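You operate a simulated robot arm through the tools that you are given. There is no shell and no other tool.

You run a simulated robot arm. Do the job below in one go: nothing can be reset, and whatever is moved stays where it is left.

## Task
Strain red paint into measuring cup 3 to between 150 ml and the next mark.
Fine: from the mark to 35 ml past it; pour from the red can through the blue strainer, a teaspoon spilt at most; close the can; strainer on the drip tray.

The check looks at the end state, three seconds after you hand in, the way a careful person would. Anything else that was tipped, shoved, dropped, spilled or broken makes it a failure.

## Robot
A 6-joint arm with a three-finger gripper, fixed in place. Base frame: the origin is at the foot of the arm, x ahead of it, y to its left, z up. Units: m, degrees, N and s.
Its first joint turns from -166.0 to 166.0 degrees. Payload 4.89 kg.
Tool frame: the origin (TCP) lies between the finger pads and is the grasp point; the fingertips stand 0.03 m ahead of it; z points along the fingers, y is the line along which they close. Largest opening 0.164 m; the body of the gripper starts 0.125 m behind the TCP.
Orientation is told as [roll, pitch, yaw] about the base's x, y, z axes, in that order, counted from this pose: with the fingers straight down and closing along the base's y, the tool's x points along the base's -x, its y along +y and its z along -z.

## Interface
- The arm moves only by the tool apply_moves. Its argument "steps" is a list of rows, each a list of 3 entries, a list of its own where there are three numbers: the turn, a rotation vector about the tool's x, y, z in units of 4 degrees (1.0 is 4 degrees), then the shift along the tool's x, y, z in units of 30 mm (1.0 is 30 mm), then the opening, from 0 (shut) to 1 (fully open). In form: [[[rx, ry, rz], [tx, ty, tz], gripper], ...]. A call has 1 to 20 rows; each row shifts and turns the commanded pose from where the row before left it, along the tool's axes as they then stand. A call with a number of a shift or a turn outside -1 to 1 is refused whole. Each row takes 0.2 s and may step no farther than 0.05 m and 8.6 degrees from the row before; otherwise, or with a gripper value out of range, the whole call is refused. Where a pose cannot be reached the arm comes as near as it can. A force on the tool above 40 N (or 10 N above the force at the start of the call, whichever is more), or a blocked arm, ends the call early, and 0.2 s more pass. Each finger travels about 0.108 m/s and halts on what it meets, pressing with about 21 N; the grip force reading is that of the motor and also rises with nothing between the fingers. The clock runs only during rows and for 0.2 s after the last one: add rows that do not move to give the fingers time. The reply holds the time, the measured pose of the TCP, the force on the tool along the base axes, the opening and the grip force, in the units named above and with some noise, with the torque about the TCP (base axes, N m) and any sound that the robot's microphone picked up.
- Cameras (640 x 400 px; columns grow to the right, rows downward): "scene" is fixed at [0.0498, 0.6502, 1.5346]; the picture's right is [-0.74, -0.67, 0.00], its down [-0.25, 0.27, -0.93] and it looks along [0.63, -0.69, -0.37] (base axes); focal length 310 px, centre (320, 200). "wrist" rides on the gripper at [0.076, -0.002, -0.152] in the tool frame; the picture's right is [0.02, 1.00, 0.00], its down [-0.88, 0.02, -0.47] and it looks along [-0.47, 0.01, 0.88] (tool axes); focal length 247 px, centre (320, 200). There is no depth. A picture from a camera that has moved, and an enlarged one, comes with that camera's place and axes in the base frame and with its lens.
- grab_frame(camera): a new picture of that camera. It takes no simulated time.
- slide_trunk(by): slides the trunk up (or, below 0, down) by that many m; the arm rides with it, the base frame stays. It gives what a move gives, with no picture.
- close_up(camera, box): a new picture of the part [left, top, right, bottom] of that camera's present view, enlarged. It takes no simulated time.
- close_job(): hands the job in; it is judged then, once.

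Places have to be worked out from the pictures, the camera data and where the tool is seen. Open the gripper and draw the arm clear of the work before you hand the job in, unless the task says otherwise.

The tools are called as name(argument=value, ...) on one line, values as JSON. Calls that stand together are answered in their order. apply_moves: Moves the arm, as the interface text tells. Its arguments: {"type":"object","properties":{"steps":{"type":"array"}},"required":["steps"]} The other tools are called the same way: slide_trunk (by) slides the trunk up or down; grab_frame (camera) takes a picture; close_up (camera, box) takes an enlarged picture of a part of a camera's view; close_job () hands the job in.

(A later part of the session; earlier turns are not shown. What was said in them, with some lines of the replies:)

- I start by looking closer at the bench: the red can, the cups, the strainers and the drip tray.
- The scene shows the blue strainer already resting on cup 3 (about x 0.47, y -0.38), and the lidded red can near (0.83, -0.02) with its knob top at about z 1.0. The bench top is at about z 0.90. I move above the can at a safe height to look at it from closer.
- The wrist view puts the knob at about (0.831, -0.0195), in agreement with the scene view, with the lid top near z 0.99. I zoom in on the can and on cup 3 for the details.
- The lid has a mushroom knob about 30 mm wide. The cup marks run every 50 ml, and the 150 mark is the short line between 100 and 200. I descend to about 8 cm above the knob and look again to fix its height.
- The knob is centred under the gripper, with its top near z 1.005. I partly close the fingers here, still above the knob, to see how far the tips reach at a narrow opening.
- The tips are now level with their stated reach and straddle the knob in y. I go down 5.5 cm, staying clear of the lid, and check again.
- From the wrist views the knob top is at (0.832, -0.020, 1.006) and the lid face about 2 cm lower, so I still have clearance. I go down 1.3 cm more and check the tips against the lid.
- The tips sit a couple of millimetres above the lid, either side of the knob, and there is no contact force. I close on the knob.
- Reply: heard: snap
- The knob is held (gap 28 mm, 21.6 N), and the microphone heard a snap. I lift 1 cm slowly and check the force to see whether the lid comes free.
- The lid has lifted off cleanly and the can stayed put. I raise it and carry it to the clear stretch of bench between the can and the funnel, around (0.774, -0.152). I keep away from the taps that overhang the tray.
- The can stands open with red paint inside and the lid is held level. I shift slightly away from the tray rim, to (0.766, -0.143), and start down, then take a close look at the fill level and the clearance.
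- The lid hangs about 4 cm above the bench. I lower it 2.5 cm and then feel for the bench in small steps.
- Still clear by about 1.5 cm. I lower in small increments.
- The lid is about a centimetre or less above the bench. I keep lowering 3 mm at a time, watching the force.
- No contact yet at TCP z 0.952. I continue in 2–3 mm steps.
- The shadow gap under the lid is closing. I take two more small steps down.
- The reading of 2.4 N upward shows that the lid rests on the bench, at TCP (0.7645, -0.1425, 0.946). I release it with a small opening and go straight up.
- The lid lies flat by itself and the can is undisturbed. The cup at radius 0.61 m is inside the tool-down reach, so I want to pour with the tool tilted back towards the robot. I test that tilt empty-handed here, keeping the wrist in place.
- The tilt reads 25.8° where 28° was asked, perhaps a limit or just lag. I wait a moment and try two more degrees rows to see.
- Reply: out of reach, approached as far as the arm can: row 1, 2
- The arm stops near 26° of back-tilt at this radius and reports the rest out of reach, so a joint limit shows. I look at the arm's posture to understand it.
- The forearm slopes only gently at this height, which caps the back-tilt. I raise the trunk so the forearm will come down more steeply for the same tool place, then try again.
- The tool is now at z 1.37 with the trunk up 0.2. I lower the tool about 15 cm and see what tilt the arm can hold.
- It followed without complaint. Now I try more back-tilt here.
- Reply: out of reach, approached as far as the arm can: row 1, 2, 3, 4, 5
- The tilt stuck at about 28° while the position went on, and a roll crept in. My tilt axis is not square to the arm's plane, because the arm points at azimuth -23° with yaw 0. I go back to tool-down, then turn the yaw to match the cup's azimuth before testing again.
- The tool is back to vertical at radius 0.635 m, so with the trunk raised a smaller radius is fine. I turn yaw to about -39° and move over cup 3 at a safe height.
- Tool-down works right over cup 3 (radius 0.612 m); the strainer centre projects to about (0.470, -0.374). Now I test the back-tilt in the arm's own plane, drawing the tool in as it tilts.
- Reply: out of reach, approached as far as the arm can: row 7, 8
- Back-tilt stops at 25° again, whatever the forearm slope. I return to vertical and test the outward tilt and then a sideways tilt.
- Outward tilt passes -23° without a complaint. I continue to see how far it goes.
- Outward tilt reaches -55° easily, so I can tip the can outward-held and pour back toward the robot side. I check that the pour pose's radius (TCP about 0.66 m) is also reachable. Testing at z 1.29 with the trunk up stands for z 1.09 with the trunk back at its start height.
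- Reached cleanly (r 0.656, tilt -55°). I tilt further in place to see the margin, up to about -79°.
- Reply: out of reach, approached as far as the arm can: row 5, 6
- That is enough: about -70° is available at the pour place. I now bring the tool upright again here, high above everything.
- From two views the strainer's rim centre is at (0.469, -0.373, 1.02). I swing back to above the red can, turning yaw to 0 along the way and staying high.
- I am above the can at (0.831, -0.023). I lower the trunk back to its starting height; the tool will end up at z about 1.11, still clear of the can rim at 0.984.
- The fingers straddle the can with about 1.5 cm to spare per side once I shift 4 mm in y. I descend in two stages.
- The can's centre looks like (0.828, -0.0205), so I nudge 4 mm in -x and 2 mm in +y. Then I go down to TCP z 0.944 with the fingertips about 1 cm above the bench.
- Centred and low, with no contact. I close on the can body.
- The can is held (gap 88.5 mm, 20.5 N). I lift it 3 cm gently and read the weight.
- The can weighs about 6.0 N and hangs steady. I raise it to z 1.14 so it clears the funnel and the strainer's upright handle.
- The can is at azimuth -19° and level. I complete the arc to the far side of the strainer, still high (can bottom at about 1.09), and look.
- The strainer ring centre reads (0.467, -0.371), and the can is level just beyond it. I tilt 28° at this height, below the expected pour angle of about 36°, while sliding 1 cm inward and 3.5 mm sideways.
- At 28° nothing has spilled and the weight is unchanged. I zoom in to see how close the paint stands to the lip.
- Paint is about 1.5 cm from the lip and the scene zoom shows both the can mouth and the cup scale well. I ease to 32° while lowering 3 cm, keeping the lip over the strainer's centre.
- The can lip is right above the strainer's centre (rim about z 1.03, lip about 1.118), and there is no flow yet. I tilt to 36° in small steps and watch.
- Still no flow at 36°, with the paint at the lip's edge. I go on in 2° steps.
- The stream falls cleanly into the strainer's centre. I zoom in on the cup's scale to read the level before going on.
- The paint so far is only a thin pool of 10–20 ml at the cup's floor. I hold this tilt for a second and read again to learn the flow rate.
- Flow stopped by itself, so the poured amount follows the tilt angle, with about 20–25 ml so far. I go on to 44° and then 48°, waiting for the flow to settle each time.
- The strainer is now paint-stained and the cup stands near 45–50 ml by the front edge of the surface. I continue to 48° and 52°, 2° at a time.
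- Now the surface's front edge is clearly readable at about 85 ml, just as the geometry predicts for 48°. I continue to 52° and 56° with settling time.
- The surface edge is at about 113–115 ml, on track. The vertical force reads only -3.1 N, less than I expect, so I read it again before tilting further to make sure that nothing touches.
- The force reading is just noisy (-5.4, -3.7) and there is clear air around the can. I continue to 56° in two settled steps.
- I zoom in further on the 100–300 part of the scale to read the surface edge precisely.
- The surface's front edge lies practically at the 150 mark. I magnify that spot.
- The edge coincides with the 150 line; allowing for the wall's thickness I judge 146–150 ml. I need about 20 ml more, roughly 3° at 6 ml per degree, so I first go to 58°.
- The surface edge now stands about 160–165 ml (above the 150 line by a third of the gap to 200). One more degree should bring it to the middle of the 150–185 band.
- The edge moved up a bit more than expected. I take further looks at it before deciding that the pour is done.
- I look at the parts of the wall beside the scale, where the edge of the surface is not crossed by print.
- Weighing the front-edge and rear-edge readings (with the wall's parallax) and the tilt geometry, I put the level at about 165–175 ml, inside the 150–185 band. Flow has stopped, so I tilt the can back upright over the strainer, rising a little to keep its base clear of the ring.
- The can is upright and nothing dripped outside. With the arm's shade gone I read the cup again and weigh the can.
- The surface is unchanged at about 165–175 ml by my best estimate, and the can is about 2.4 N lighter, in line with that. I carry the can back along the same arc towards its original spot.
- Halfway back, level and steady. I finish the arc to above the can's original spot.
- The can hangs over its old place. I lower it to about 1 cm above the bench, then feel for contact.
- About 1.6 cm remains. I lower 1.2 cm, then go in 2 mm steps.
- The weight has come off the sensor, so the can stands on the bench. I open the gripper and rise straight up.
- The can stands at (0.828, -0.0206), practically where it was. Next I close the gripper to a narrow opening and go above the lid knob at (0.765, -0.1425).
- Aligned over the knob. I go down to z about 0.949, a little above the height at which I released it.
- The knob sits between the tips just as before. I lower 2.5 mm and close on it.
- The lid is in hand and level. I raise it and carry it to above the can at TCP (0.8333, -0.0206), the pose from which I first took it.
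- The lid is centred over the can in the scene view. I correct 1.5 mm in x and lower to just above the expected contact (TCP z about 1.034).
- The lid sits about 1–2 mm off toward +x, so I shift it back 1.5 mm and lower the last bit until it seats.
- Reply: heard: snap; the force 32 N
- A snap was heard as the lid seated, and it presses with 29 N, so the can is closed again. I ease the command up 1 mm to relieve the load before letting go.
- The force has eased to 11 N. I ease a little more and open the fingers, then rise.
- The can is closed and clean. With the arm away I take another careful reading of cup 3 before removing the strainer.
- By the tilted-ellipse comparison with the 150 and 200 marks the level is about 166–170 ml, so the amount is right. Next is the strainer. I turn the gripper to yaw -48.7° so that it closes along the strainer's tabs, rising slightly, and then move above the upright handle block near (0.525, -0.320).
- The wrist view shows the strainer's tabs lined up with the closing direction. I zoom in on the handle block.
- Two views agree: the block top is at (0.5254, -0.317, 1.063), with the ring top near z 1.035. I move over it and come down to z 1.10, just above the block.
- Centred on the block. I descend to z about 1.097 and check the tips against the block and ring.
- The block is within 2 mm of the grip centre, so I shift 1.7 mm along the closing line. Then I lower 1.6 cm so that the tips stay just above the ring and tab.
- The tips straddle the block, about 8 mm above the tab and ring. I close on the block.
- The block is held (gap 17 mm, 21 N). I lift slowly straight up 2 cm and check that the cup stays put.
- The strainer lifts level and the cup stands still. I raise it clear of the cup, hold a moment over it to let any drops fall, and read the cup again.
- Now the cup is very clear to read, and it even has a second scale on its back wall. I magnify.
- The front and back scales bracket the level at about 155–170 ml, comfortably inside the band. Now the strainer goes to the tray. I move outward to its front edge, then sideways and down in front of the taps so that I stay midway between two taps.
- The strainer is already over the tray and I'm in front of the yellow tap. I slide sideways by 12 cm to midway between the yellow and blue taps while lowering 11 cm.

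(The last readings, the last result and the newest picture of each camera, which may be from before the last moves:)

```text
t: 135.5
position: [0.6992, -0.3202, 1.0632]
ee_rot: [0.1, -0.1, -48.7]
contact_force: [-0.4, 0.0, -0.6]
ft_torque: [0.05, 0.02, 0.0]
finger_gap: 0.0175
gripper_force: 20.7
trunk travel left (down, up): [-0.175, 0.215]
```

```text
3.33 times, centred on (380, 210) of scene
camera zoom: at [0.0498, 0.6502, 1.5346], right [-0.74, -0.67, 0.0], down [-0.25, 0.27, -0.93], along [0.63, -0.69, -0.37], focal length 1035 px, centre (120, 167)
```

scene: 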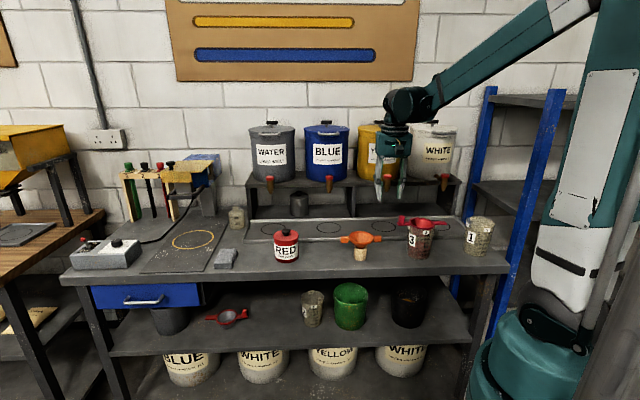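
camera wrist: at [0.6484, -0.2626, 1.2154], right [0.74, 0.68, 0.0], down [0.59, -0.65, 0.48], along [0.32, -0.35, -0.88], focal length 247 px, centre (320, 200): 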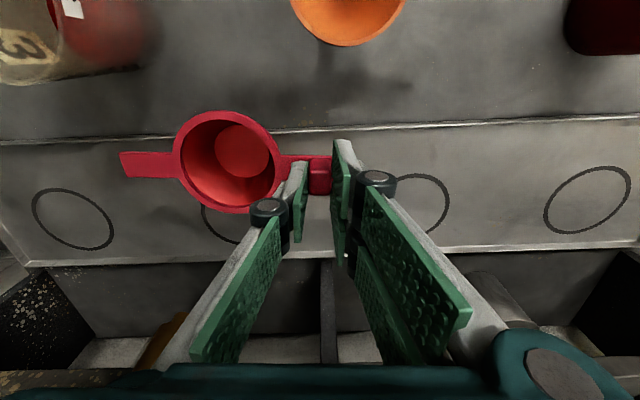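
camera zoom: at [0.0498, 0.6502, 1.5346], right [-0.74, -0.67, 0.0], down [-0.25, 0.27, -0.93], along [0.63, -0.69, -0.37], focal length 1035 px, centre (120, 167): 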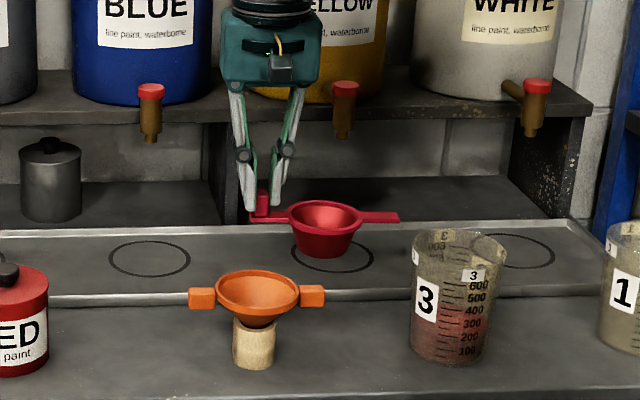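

The gripper is midway between the two taps. I move outward 5 cm while lowering 3 cm, bringing the strainer fully over the tray floor.

apply_moves(steps=[[[0, 0, 0], [-0.4, 0.026, 0.25], 0.03], [[0, 0, 0], [-0.5, 0.032, 0.3], 0.03], [[0, 0, 0], [-0.5, 0.032, 0.3], 0.03], [[0, 0, 0], [-0.25, 0.016, 0.15], 0.03], [[0, 0, 0], [0, 0, 0], 0.03]])

close_up(camera="scene", box=[320, 165, 420, 255])

grab_frame(camera="wrist")

```text
t: 136.7
position: [0.736, -0.355, 1.0333]
ee_rot: [0.0, -0.2, -48.7]
contact_force: [0.0, -0.2, -0.2]
ft_torque: [0.04, -0.02, 0.03]
finger_gap: 0.0175
gripper_force: 21.5
trunk travel left (down, up): [-0.175, 0.215]
```

```text
4.44 times, centred on (370, 210) of scene
camera zoom: at [0.0498, 0.6502, 1.5346], right [-0.74, -0.67, 0.0], down [-0.25, 0.27, -0.93], along [0.63, -0.69, -0.37], focal length 1380 px, centre (98, 156)
```

zoom: 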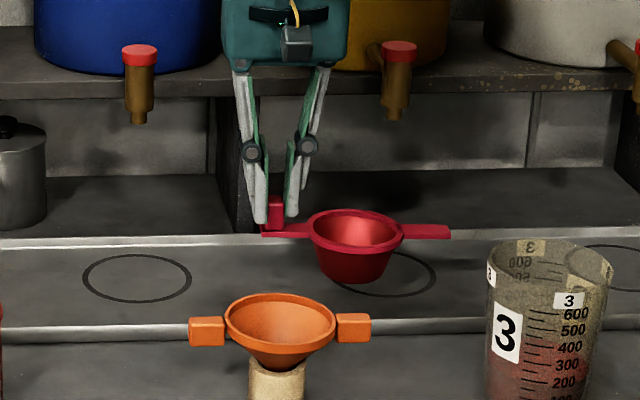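

```text
taken
camera wrist: at [0.6847, -0.2976, 1.1843], right [0.74, 0.68, 0.0], down [0.59, -0.65, 0.48], along [0.32, -0.35, -0.88], focal length 247 px, centre (320, 200)
```

wrist: 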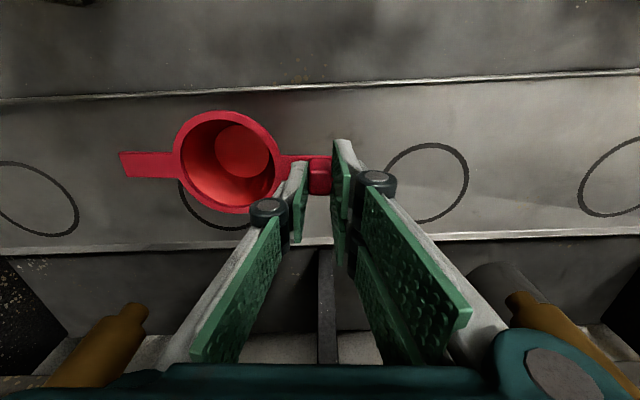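

The strainer hangs level over the tray, with the two taps well to either side. I lower 2 cm and then feel for the tray floor.

apply_moves(steps=[[[0, 0, 0], [0, 0, 0.3], 0.03], [[0, 0, 0], [0, 0, 0.35], 0.03], [[0, 0, 0], [0, 0, 0], 0.03]])

close_up(camera="scene", box=[340, 205, 410, 245])

```text
t: 137.5
position: [0.7335, -0.3532, 1.0132]
ee_rot: [0.0, -0.2, -48.7]
contact_force: [0.4, 0.8, -0.1]
ft_torque: [0.03, -0.03, 0.0]
finger_gap: 0.0176
gripper_force: 21.0
trunk travel left (down, up): [-0.175, 0.215]
```

```text
9.14 times, centred on (375, 225) of scene
camera zoom: at [0.0498, 0.6502, 1.5346], right [-0.74, -0.67, 0.0], down [-0.25, 0.27, -0.93], along [0.63, -0.69, -0.37], focal length 2839 px, centre (-183, -29)
```

zoom: 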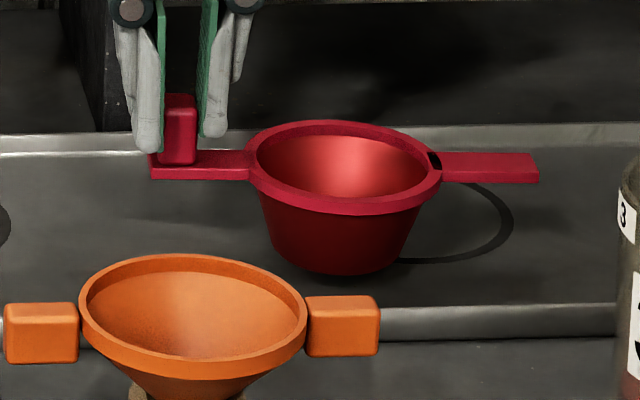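

The bowl's base is about a centimetre above the tray. I go on in 3 mm steps, watching the force.

apply_moves(steps=[[[0, 0, 0], [0, 0, 0.13], 0.03], [[0, 0, 0], [0, 0, 0], 0.03]])

apply_moves(steps=[[[0, 0, 0], [0, 0, 0.1], 0.03], [[0, 0, 0], [0, 0, 0], 0.03]])

apply_moves(steps=[[[0, 0, 0], [0, 0, 0.08], 0.03], [[0, 0, 0], [0, 0, 0], 0.03]])

close_up(camera="scene", box=[340, 205, 410, 245])

```text
t: 138.1
position: [0.736, -0.3527, 1.0083]
ee_rot: [-0.1, -0.1, -48.7]
contact_force: [0.1, -0.6, -0.9]
ft_torque: [0.0, -0.05, 0.0]
finger_gap: 0.0178
gripper_force: 20.8
trunk travel left (down, up): [-0.175, 0.215]
```

```text
t: 138.7
position: [0.7356, -0.353, 1.0055]
ee_rot: [0.0, -0.2, -48.7]
contact_force: [0.0, -0.5, -0.9]
ft_torque: [0.05, -0.01, 0.0]
finger_gap: 0.0176
gripper_force: 20.9
trunk travel left (down, up): [-0.175, 0.215]
```

```text
t: 139.3
position: [0.7353, -0.3529, 1.0034]
ee_rot: [-0.1, -0.2, -48.7]
contact_force: [-0.4, 0.2, -1.0]
ft_torque: [0.06, -0.02, -0.01]
finger_gap: 0.0173
gripper_force: 21.0
trunk travel left (down, up): [-0.175, 0.215]
```

```text
9.14 times, centred on (375, 225) of scene
camera zoom: at [0.0498, 0.6502, 1.5346], right [-0.74, -0.67, 0.0], down [-0.25, 0.27, -0.93], along [0.63, -0.69, -0.37], focal length 2839 px, centre (-183, -29)
```

zoom: 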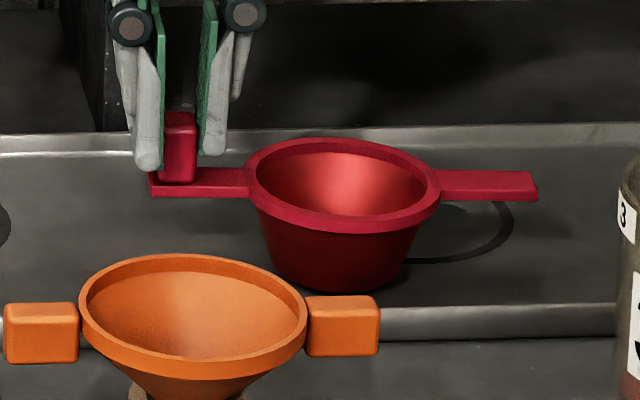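

There is still a sliver of shadow under the bowl. I continue in 2 mm steps.

apply_moves(steps=[[[0, 0, 0], [0, 0, 0.07], 0.03], [[0, 0, 0], [0, 0, 0], 0.03]])

apply_moves(steps=[[[0, 0, 0], [0, 0, 0.07], 0.03], [[0, 0, 0], [0, 0, 0], 0.03]])

apply_moves(steps=[[[0, 0, 0], [0, 0, 0.05], 0.03], [[0, 0, 0], [0, 0, 0], 0.03]])

close_up(camera="scene", box=[340, 205, 410, 245])

```text
t: 139.9
position: [0.7359, -0.355, 1.0009]
ee_rot: [-0.1, -0.2, -48.7]
contact_force: [-0.2, -0.4, -0.2]
ft_torque: [0.02, -0.01, 0.03]
finger_gap: 0.0176
gripper_force: 20.6
trunk travel left (down, up): [-0.175, 0.215]
```

```text
t: 140.5
position: [0.7347, -0.3536, 0.999]
ee_rot: [0.0, -0.2, -48.7]
contact_force: [0.1, -0.5, 0.0]
ft_torque: [0.05, -0.06, 0.02]
finger_gap: 0.0175
gripper_force: 21.0
trunk travel left (down, up): [-0.175, 0.215]
```

```text
t: 141.1
position: [0.7336, -0.3545, 0.9978]
ee_rot: [0.0, -0.2, -48.7]
contact_force: [0.0, -0.5, -1.0]
ft_torque: [0.03, 0.0, 0.01]
finger_gap: 0.0177
gripper_force: 20.8
trunk travel left (down, up): [-0.175, 0.215]
```

```text
9.14 times, centred on (375, 225) of scene
camera zoom: at [0.0498, 0.6502, 1.5346], right [-0.74, -0.67, 0.0], down [-0.25, 0.27, -0.93], along [0.63, -0.69, -0.37], focal length 2839 px, centre (-183, -29)
```

zoom: 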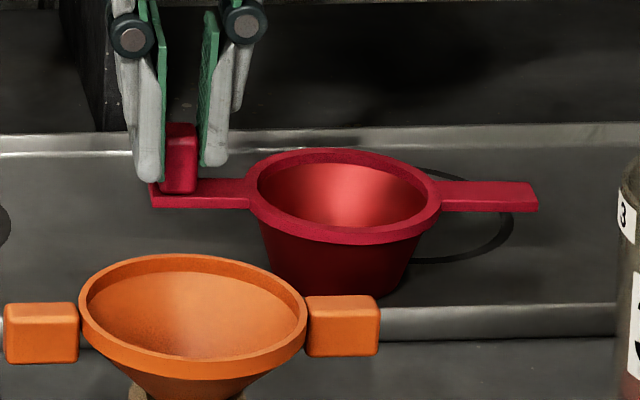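

No contact yet at TCP z 0.998. I keep lowering in 1.5–2 mm steps.

apply_moves(steps=[[[0, 0, 0], [0, 0, 0.07], 0.03], [[0, 0, 0], [0, 0, 0], 0.03]])

apply_moves(steps=[[[0, 0, 0], [0, 0, 0.06], 0.03], [[0, 0, 0], [0, 0, 0], 0.03]])

apply_moves(steps=[[[0, 0, 0], [0, 0, 0.06], 0.03], [[0, 0, 0], [0, 0, 0], 0.03]])

close_up(camera="scene", box=[340, 205, 410, 245])

```text
t: 141.7
position: [0.7351, -0.3547, 0.9961]
ee_rot: [0.1, -0.1, -48.7]
contact_force: [2.1, 1.7, 6.6]
ft_torque: [-0.07, 0.06, 0.04]
finger_gap: 0.0175
gripper_force: 21.6
trunk travel left (down, up): [-0.175, 0.215]
```

```text
t: 142.3
position: [0.7348, -0.3537, 0.9948]
ee_rot: [0.0, -0.2, -48.7]
contact_force: [3.7, 2.2, 11.1]
ft_torque: [-0.13, 0.09, 0.01]
finger_gap: 0.0179
gripper_force: 20.9
trunk travel left (down, up): [-0.175, 0.215]
```

```text
t: 142.9
position: [0.7352, -0.353, 0.9919]
ee_rot: [0.0, 0.0, -48.6]
contact_force: [2.9, 2.9, 10.6]
ft_torque: [-0.14, 0.18, -0.03]
finger_gap: 0.0182
gripper_force: 21.3
trunk travel left (down, up): [-0.175, 0.215]
```

```text
9.14 times, centred on (375, 225) of scene
camera zoom: at [0.0498, 0.6502, 1.5346], right [-0.74, -0.67, 0.0], down [-0.25, 0.27, -0.93], along [0.63, -0.69, -0.37], focal length 2839 px, centre (-183, -29)
```

zoom: 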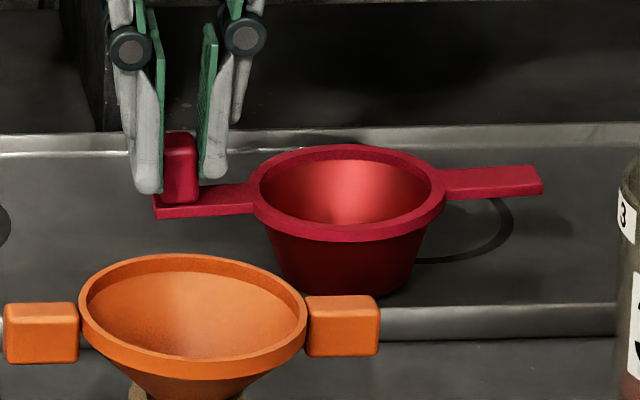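

Contact came at TCP z about 0.996, and the two further steps tilted the strainer slightly by pushing on its handle. I raise 3.5 mm to let it sit flat again before releasing.

apply_moves(steps=[[[0, 0, 0], [0, 0, -0.06], 0.03], [[0, 0, 0], [0, 0, -0.05], 0.03], [[0, 0, 0], [0, 0, 0], 0.03]])

close_up(camera="scene", box=[340, 205, 410, 245])

```text
t: 143.7
position: [0.736, -0.3529, 0.9954]
ee_rot: [0.0, -0.2, -48.8]
contact_force: [-0.4, -0.1, -0.8]
ft_torque: [0.04, -0.03, 0.01]
finger_gap: 0.0175
gripper_force: 20.6
trunk travel left (down, up): [-0.175, 0.215]
```

```text
9.14 times, centred on (375, 225) of scene
camera zoom: at [0.0498, 0.6502, 1.5346], right [-0.74, -0.67, 0.0], down [-0.25, 0.27, -0.93], along [0.63, -0.69, -0.37], focal length 2839 px, centre (-183, -29)
```

zoom: 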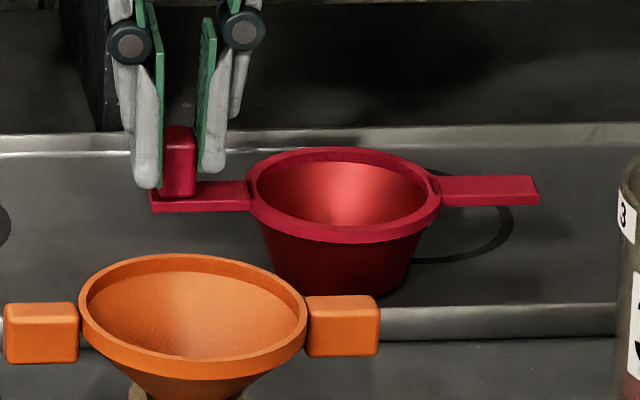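

Flat again and just about weightless on the tray. I lower 1 mm and check the force before letting go.

apply_moves(steps=[[[0, 0, 0], [0, 0, 0.03], 0.03], [[0, 0, 0], [0, 0, 0], 0.03]])

```text
t: 144.3
position: [0.7358, -0.3532, 0.995]
ee_rot: [-0.1, -0.3, -48.7]
contact_force: [0.1, 1.6, 4.9]
ft_torque: [-0.06, 0.09, -0.04]
finger_gap: 0.0179
gripper_force: 21.5
trunk travel left (down, up): [-0.175, 0.215]
```

Resting with about 5 N. I ease 0.5 mm, open the fingers gently and rise straight up.

apply_moves(steps=[[[0, 0, 0], [0, 0, -0.015], 0.03], [[0, 0, 0], [0, 0, 0], 0.15], [[0, 0, 0], [0, 0, 0], 0.3], [[0, 0, 0], [0, 0, 0], 0.3], [[0, 0, 0], [0, 0, 0], 0.3]])

close_up(camera="scene", box=[340, 205, 410, 245])

close_up(camera="wrist", box=[100, 60, 420, 260])

```text
t: 145.5
position: [0.7351, -0.3535, 0.9947]
ee_rot: [0.0, -0.2, -48.7]
contact_force: [0.0, -1.0, -0.2]
ft_torque: [-0.03, -0.02, 0.03]
finger_gap: 0.0493
gripper_force: 0.1
trunk travel left (down, up): [-0.175, 0.215]
```

```text
9.14 times, centred on (375, 225) of scene
camera zoom: at [0.0498, 0.6502, 1.5346], right [-0.74, -0.67, 0.0], down [-0.25, 0.27, -0.93], along [0.63, -0.69, -0.37], focal length 2839 px, centre (-183, -29)
```

zoom: 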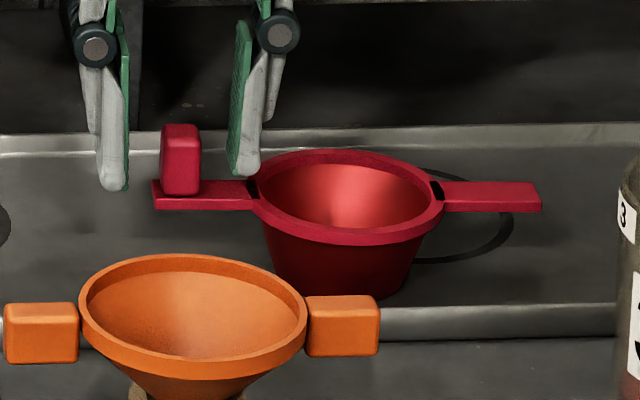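

```text
2.00 times, centred on (260, 160) of wrist
camera zoom: at [0.6839, -0.2968, 1.1462], right [0.74, 0.68, 0.0], down [0.59, -0.65, 0.48], along [0.32, -0.35, -0.88], focal length 494 px, centre (440, 280)
```

zoom: 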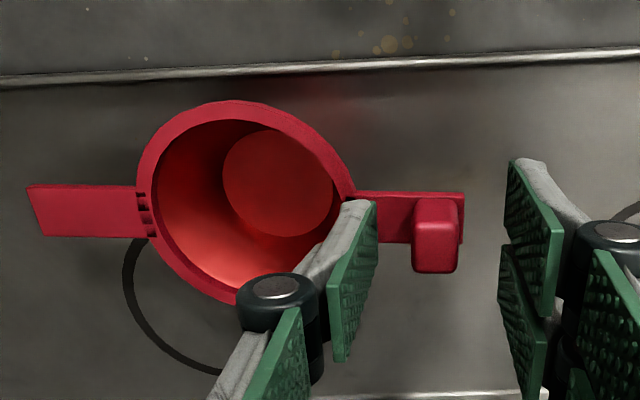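

The strainer stands flat on the tray. I rise 10 cm straight up, then draw back toward the robot while rising further.

apply_moves(steps=[[[0, 0, 0], [0, 0, -0.3], 0.3], [[0, 0, 0], [0, 0, -0.6], 0.3], [[0, 0, 0], [0, 0, -0.8], 0.3], [[0, 0, 0], [0, 0, -0.9], 0.3], [[0, 0, 0], [0, 0, -0.9], 0.3], [[0, 0, 0], [0.5, 0, -0.8], 0.3], [[0, 0, 0], [0.7, 0, -0.8], 0.3], [[0, 0, 0], [0.8, 0, -0.8], 0.3], [[0, 0, 0], [0.8, 0, -0.8], 0.3], [[0, 0, 0], [0.8, 0, -0.8], 0.3], [[0, 0, 0], [0.8, 0, -0.6], 0.3], [[0, 0, 0], [0, 0, 0], 0.3]])

grab_frame(camera="wrist")

grab_frame(camera="scene")

close_up(camera="scene", box=[230, 195, 490, 275])

```text
t: 148.1
position: [0.6488, -0.2552, 1.239]
ee_rot: [0.1, -0.2, -48.7]
contact_force: [-0.9, -0.4, 1.0]
ft_torque: [-0.01, -0.12, 0.01]
finger_gap: 0.0489
gripper_force: 0.1
trunk travel left (down, up): [-0.175, 0.215]
```

```text
taken
camera wrist: at [0.5978, -0.1973, 1.3912], right [0.74, 0.68, 0.0], down [0.59, -0.65, 0.48], along [0.32, -0.35, -0.88], focal length 247 px, centre (320, 200)
```

wrist: 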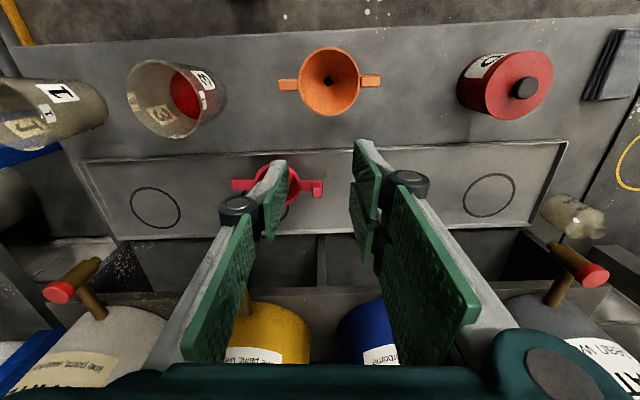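

```text
taken
```

scene: 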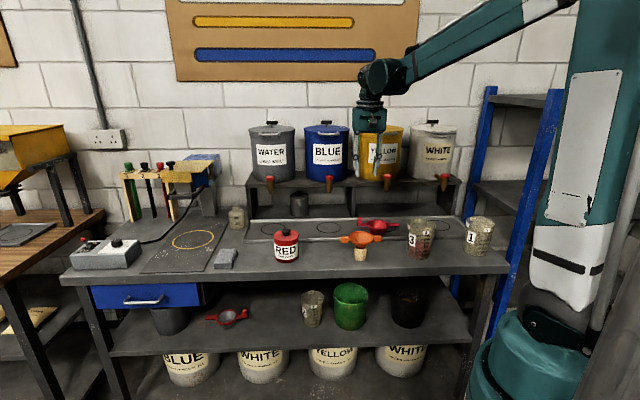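

```text
2.46 times, centred on (360, 235) of scene
camera zoom: at [0.0498, 0.6502, 1.5346], right [-0.74, -0.67, 0.0], down [-0.25, 0.27, -0.93], along [0.63, -0.69, -0.37], focal length 764 px, centre (222, 114)
```

zoom: 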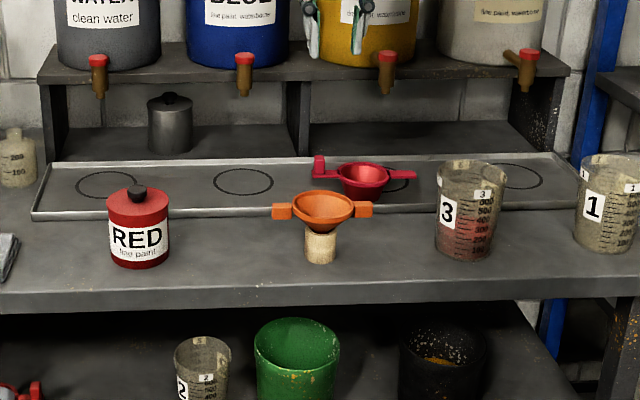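

Everything stands as intended. I check the cup's back scale once more and inspect the bench, tray and floor of the work area for drips.

close_up(camera="scene", box=[408, 233, 424, 243])

close_up(camera="scene", box=[404, 241, 420, 251])

close_up(camera="scene", box=[340, 210, 460, 275])

close_up(camera="wrist", box=[80, 20, 400, 240])

```text
16.00 times, centred on (416, 238) of scene
camera zoom: at [0.0498, 0.6502, 1.5346], right [-0.74, -0.67, 0.0], down [-0.25, 0.27, -0.93], along [0.63, -0.69, -0.37], focal length 4969 px, centre (-1216, -408)
```

zoom: 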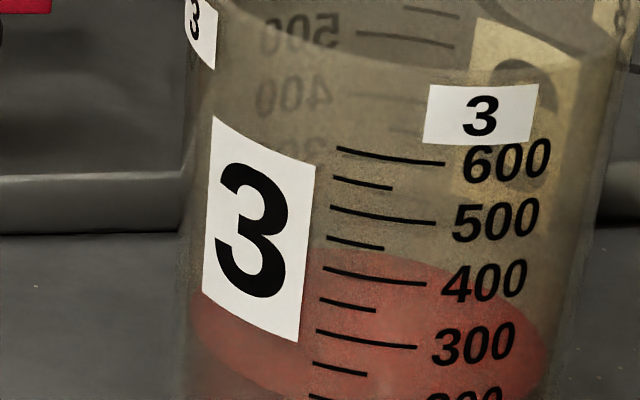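

```text
16.00 times, centred on (412, 246) of scene
camera zoom: at [0.0498, 0.6502, 1.5346], right [-0.74, -0.67, 0.0], down [-0.25, 0.27, -0.93], along [0.63, -0.69, -0.37], focal length 4969 px, centre (-1152, -536)
```

zoom: 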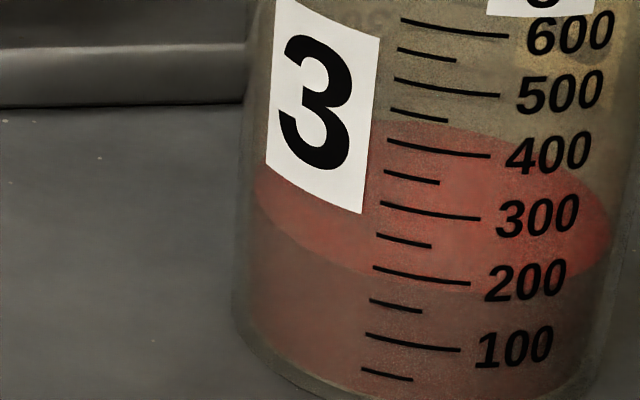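

```text
5.33 times, centred on (400, 242) of scene
camera zoom: at [0.0498, 0.6502, 1.5346], right [-0.74, -0.67, 0.0], down [-0.25, 0.27, -0.93], along [0.63, -0.69, -0.37], focal length 1656 px, centre (-107, -27)
```

zoom: 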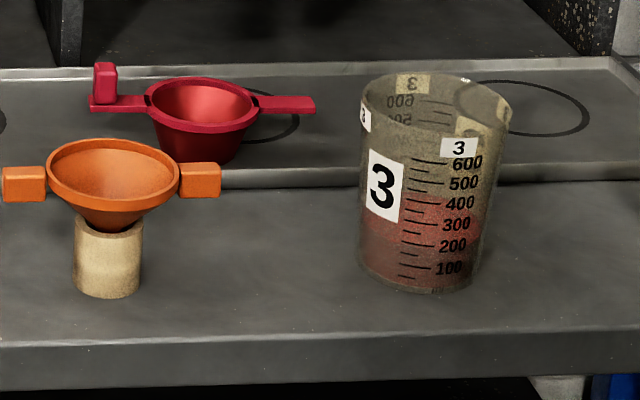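

```text
1.82 times, centred on (240, 130) of wrist
camera zoom: at [0.5978, -0.1973, 1.3912], right [0.74, 0.68, 0.0], down [0.59, -0.65, 0.48], along [0.32, -0.35, -0.88], focal length 449 px, centre (466, 327)
```

zoom: 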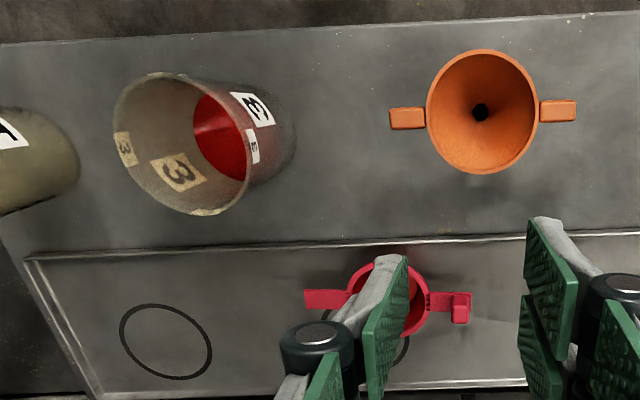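

Averaging the front-scale and back-scale readings gives about 168 ml, mid-band. There are no drips on the bench and the strainer sits flat in the tray. I open the gripper fully and lift the arm well clear.

apply_moves(steps=[[[0, 0, 0], [0.2, 0, -0.8], 0.5], [[0, 0, 0], [0.2, 0, -0.8], 0.7], [[0, 0, 0], [0.2, 0, -0.8], 0.9], [[0, 0, 0], [0.2, 0, -0.8], 1], [[0, 0, 0], [0.2, 0, -0.8], 1], [[0, 0, 0], [0.2, 0, -0.5], 1], [[0, 0, 0], [0, 0, 0], 1], [[0, 0, 0], [0, 0, 0], 1]])

grab_frame(camera="scene")

grab_frame(camera="wrist")

close_up(camera="scene", box=[255, 210, 335, 270])

```text
t: 149.9
position: [0.623, -0.2274, 1.3733]
ee_rot: [0.0, -0.2, -48.7]
contact_force: [-1.0, 0.7, 0.0]
ft_torque: [-0.02, -0.03, -0.01]
finger_gap: 0.1639
gripper_force: 0.0
trunk travel left (down, up): [-0.175, 0.215]
```

```text
taken
```

scene: 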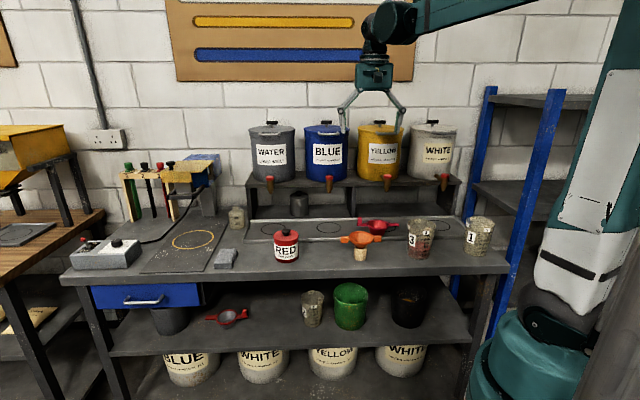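

```text
taken
camera wrist: at [0.5727, -0.1702, 1.5249], right [0.74, 0.68, 0.0], down [0.59, -0.65, 0.48], along [0.32, -0.35, -0.88], focal length 247 px, centre (320, 200)
```

wrist: 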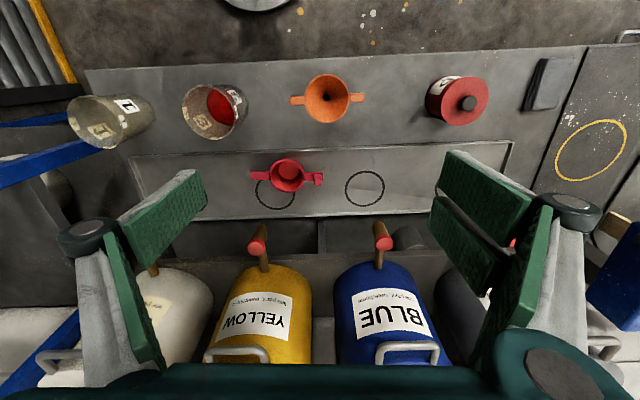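

```text
6.67 times, centred on (295, 240) of scene
camera zoom: at [0.0498, 0.6502, 1.5346], right [-0.74, -0.67, 0.0], down [-0.25, 0.27, -0.93], along [0.63, -0.69, -0.37], focal length 2070 px, centre (487, -67)
```

zoom: 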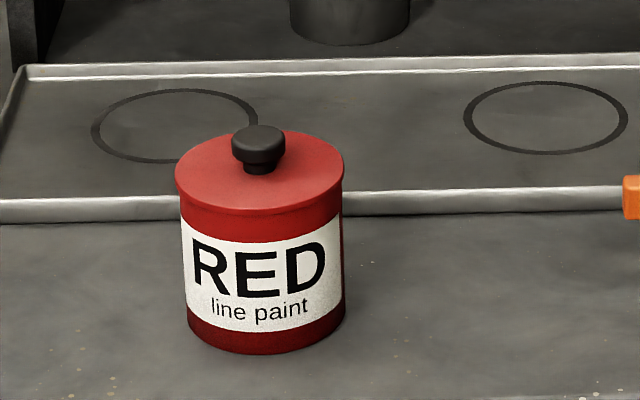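

The pictures show the red can closed with its lid flush and cup 3 holding about 168 ml. The strainer stands on the drip tray, nothing is spilled, and the arm is clear with the gripper open. I hand the job in.

close_job()

```text
The job is handed in.
```

I strained red paint into measuring cup 3 to about 168 ml and handed the job in. That is inside the 150–185 ml band.

- **Amount:** I read the level from the scene camera against the scales on the front and back of the cup. Allowing for the thickness of the wall, I trust it to within about 6 ml.
- **Pour:** it went from the red can through the blue strainer. I saw no drips on the bench or tray in the pictures afterwards. The strainer is now stained red.
- **Can:** it is back where it stood, with the lid on. I heard it snap as it seated.
- **Strainer:** it stands flat on the drip tray, between the yellow and blue taps.
- **Arm:** the gripper is open and the arm is raised clear of the bench.

While setting the strainer down I pressed a little too far and it tilted slightly. I raised it a few millimetres so it sat flat again before letting go.
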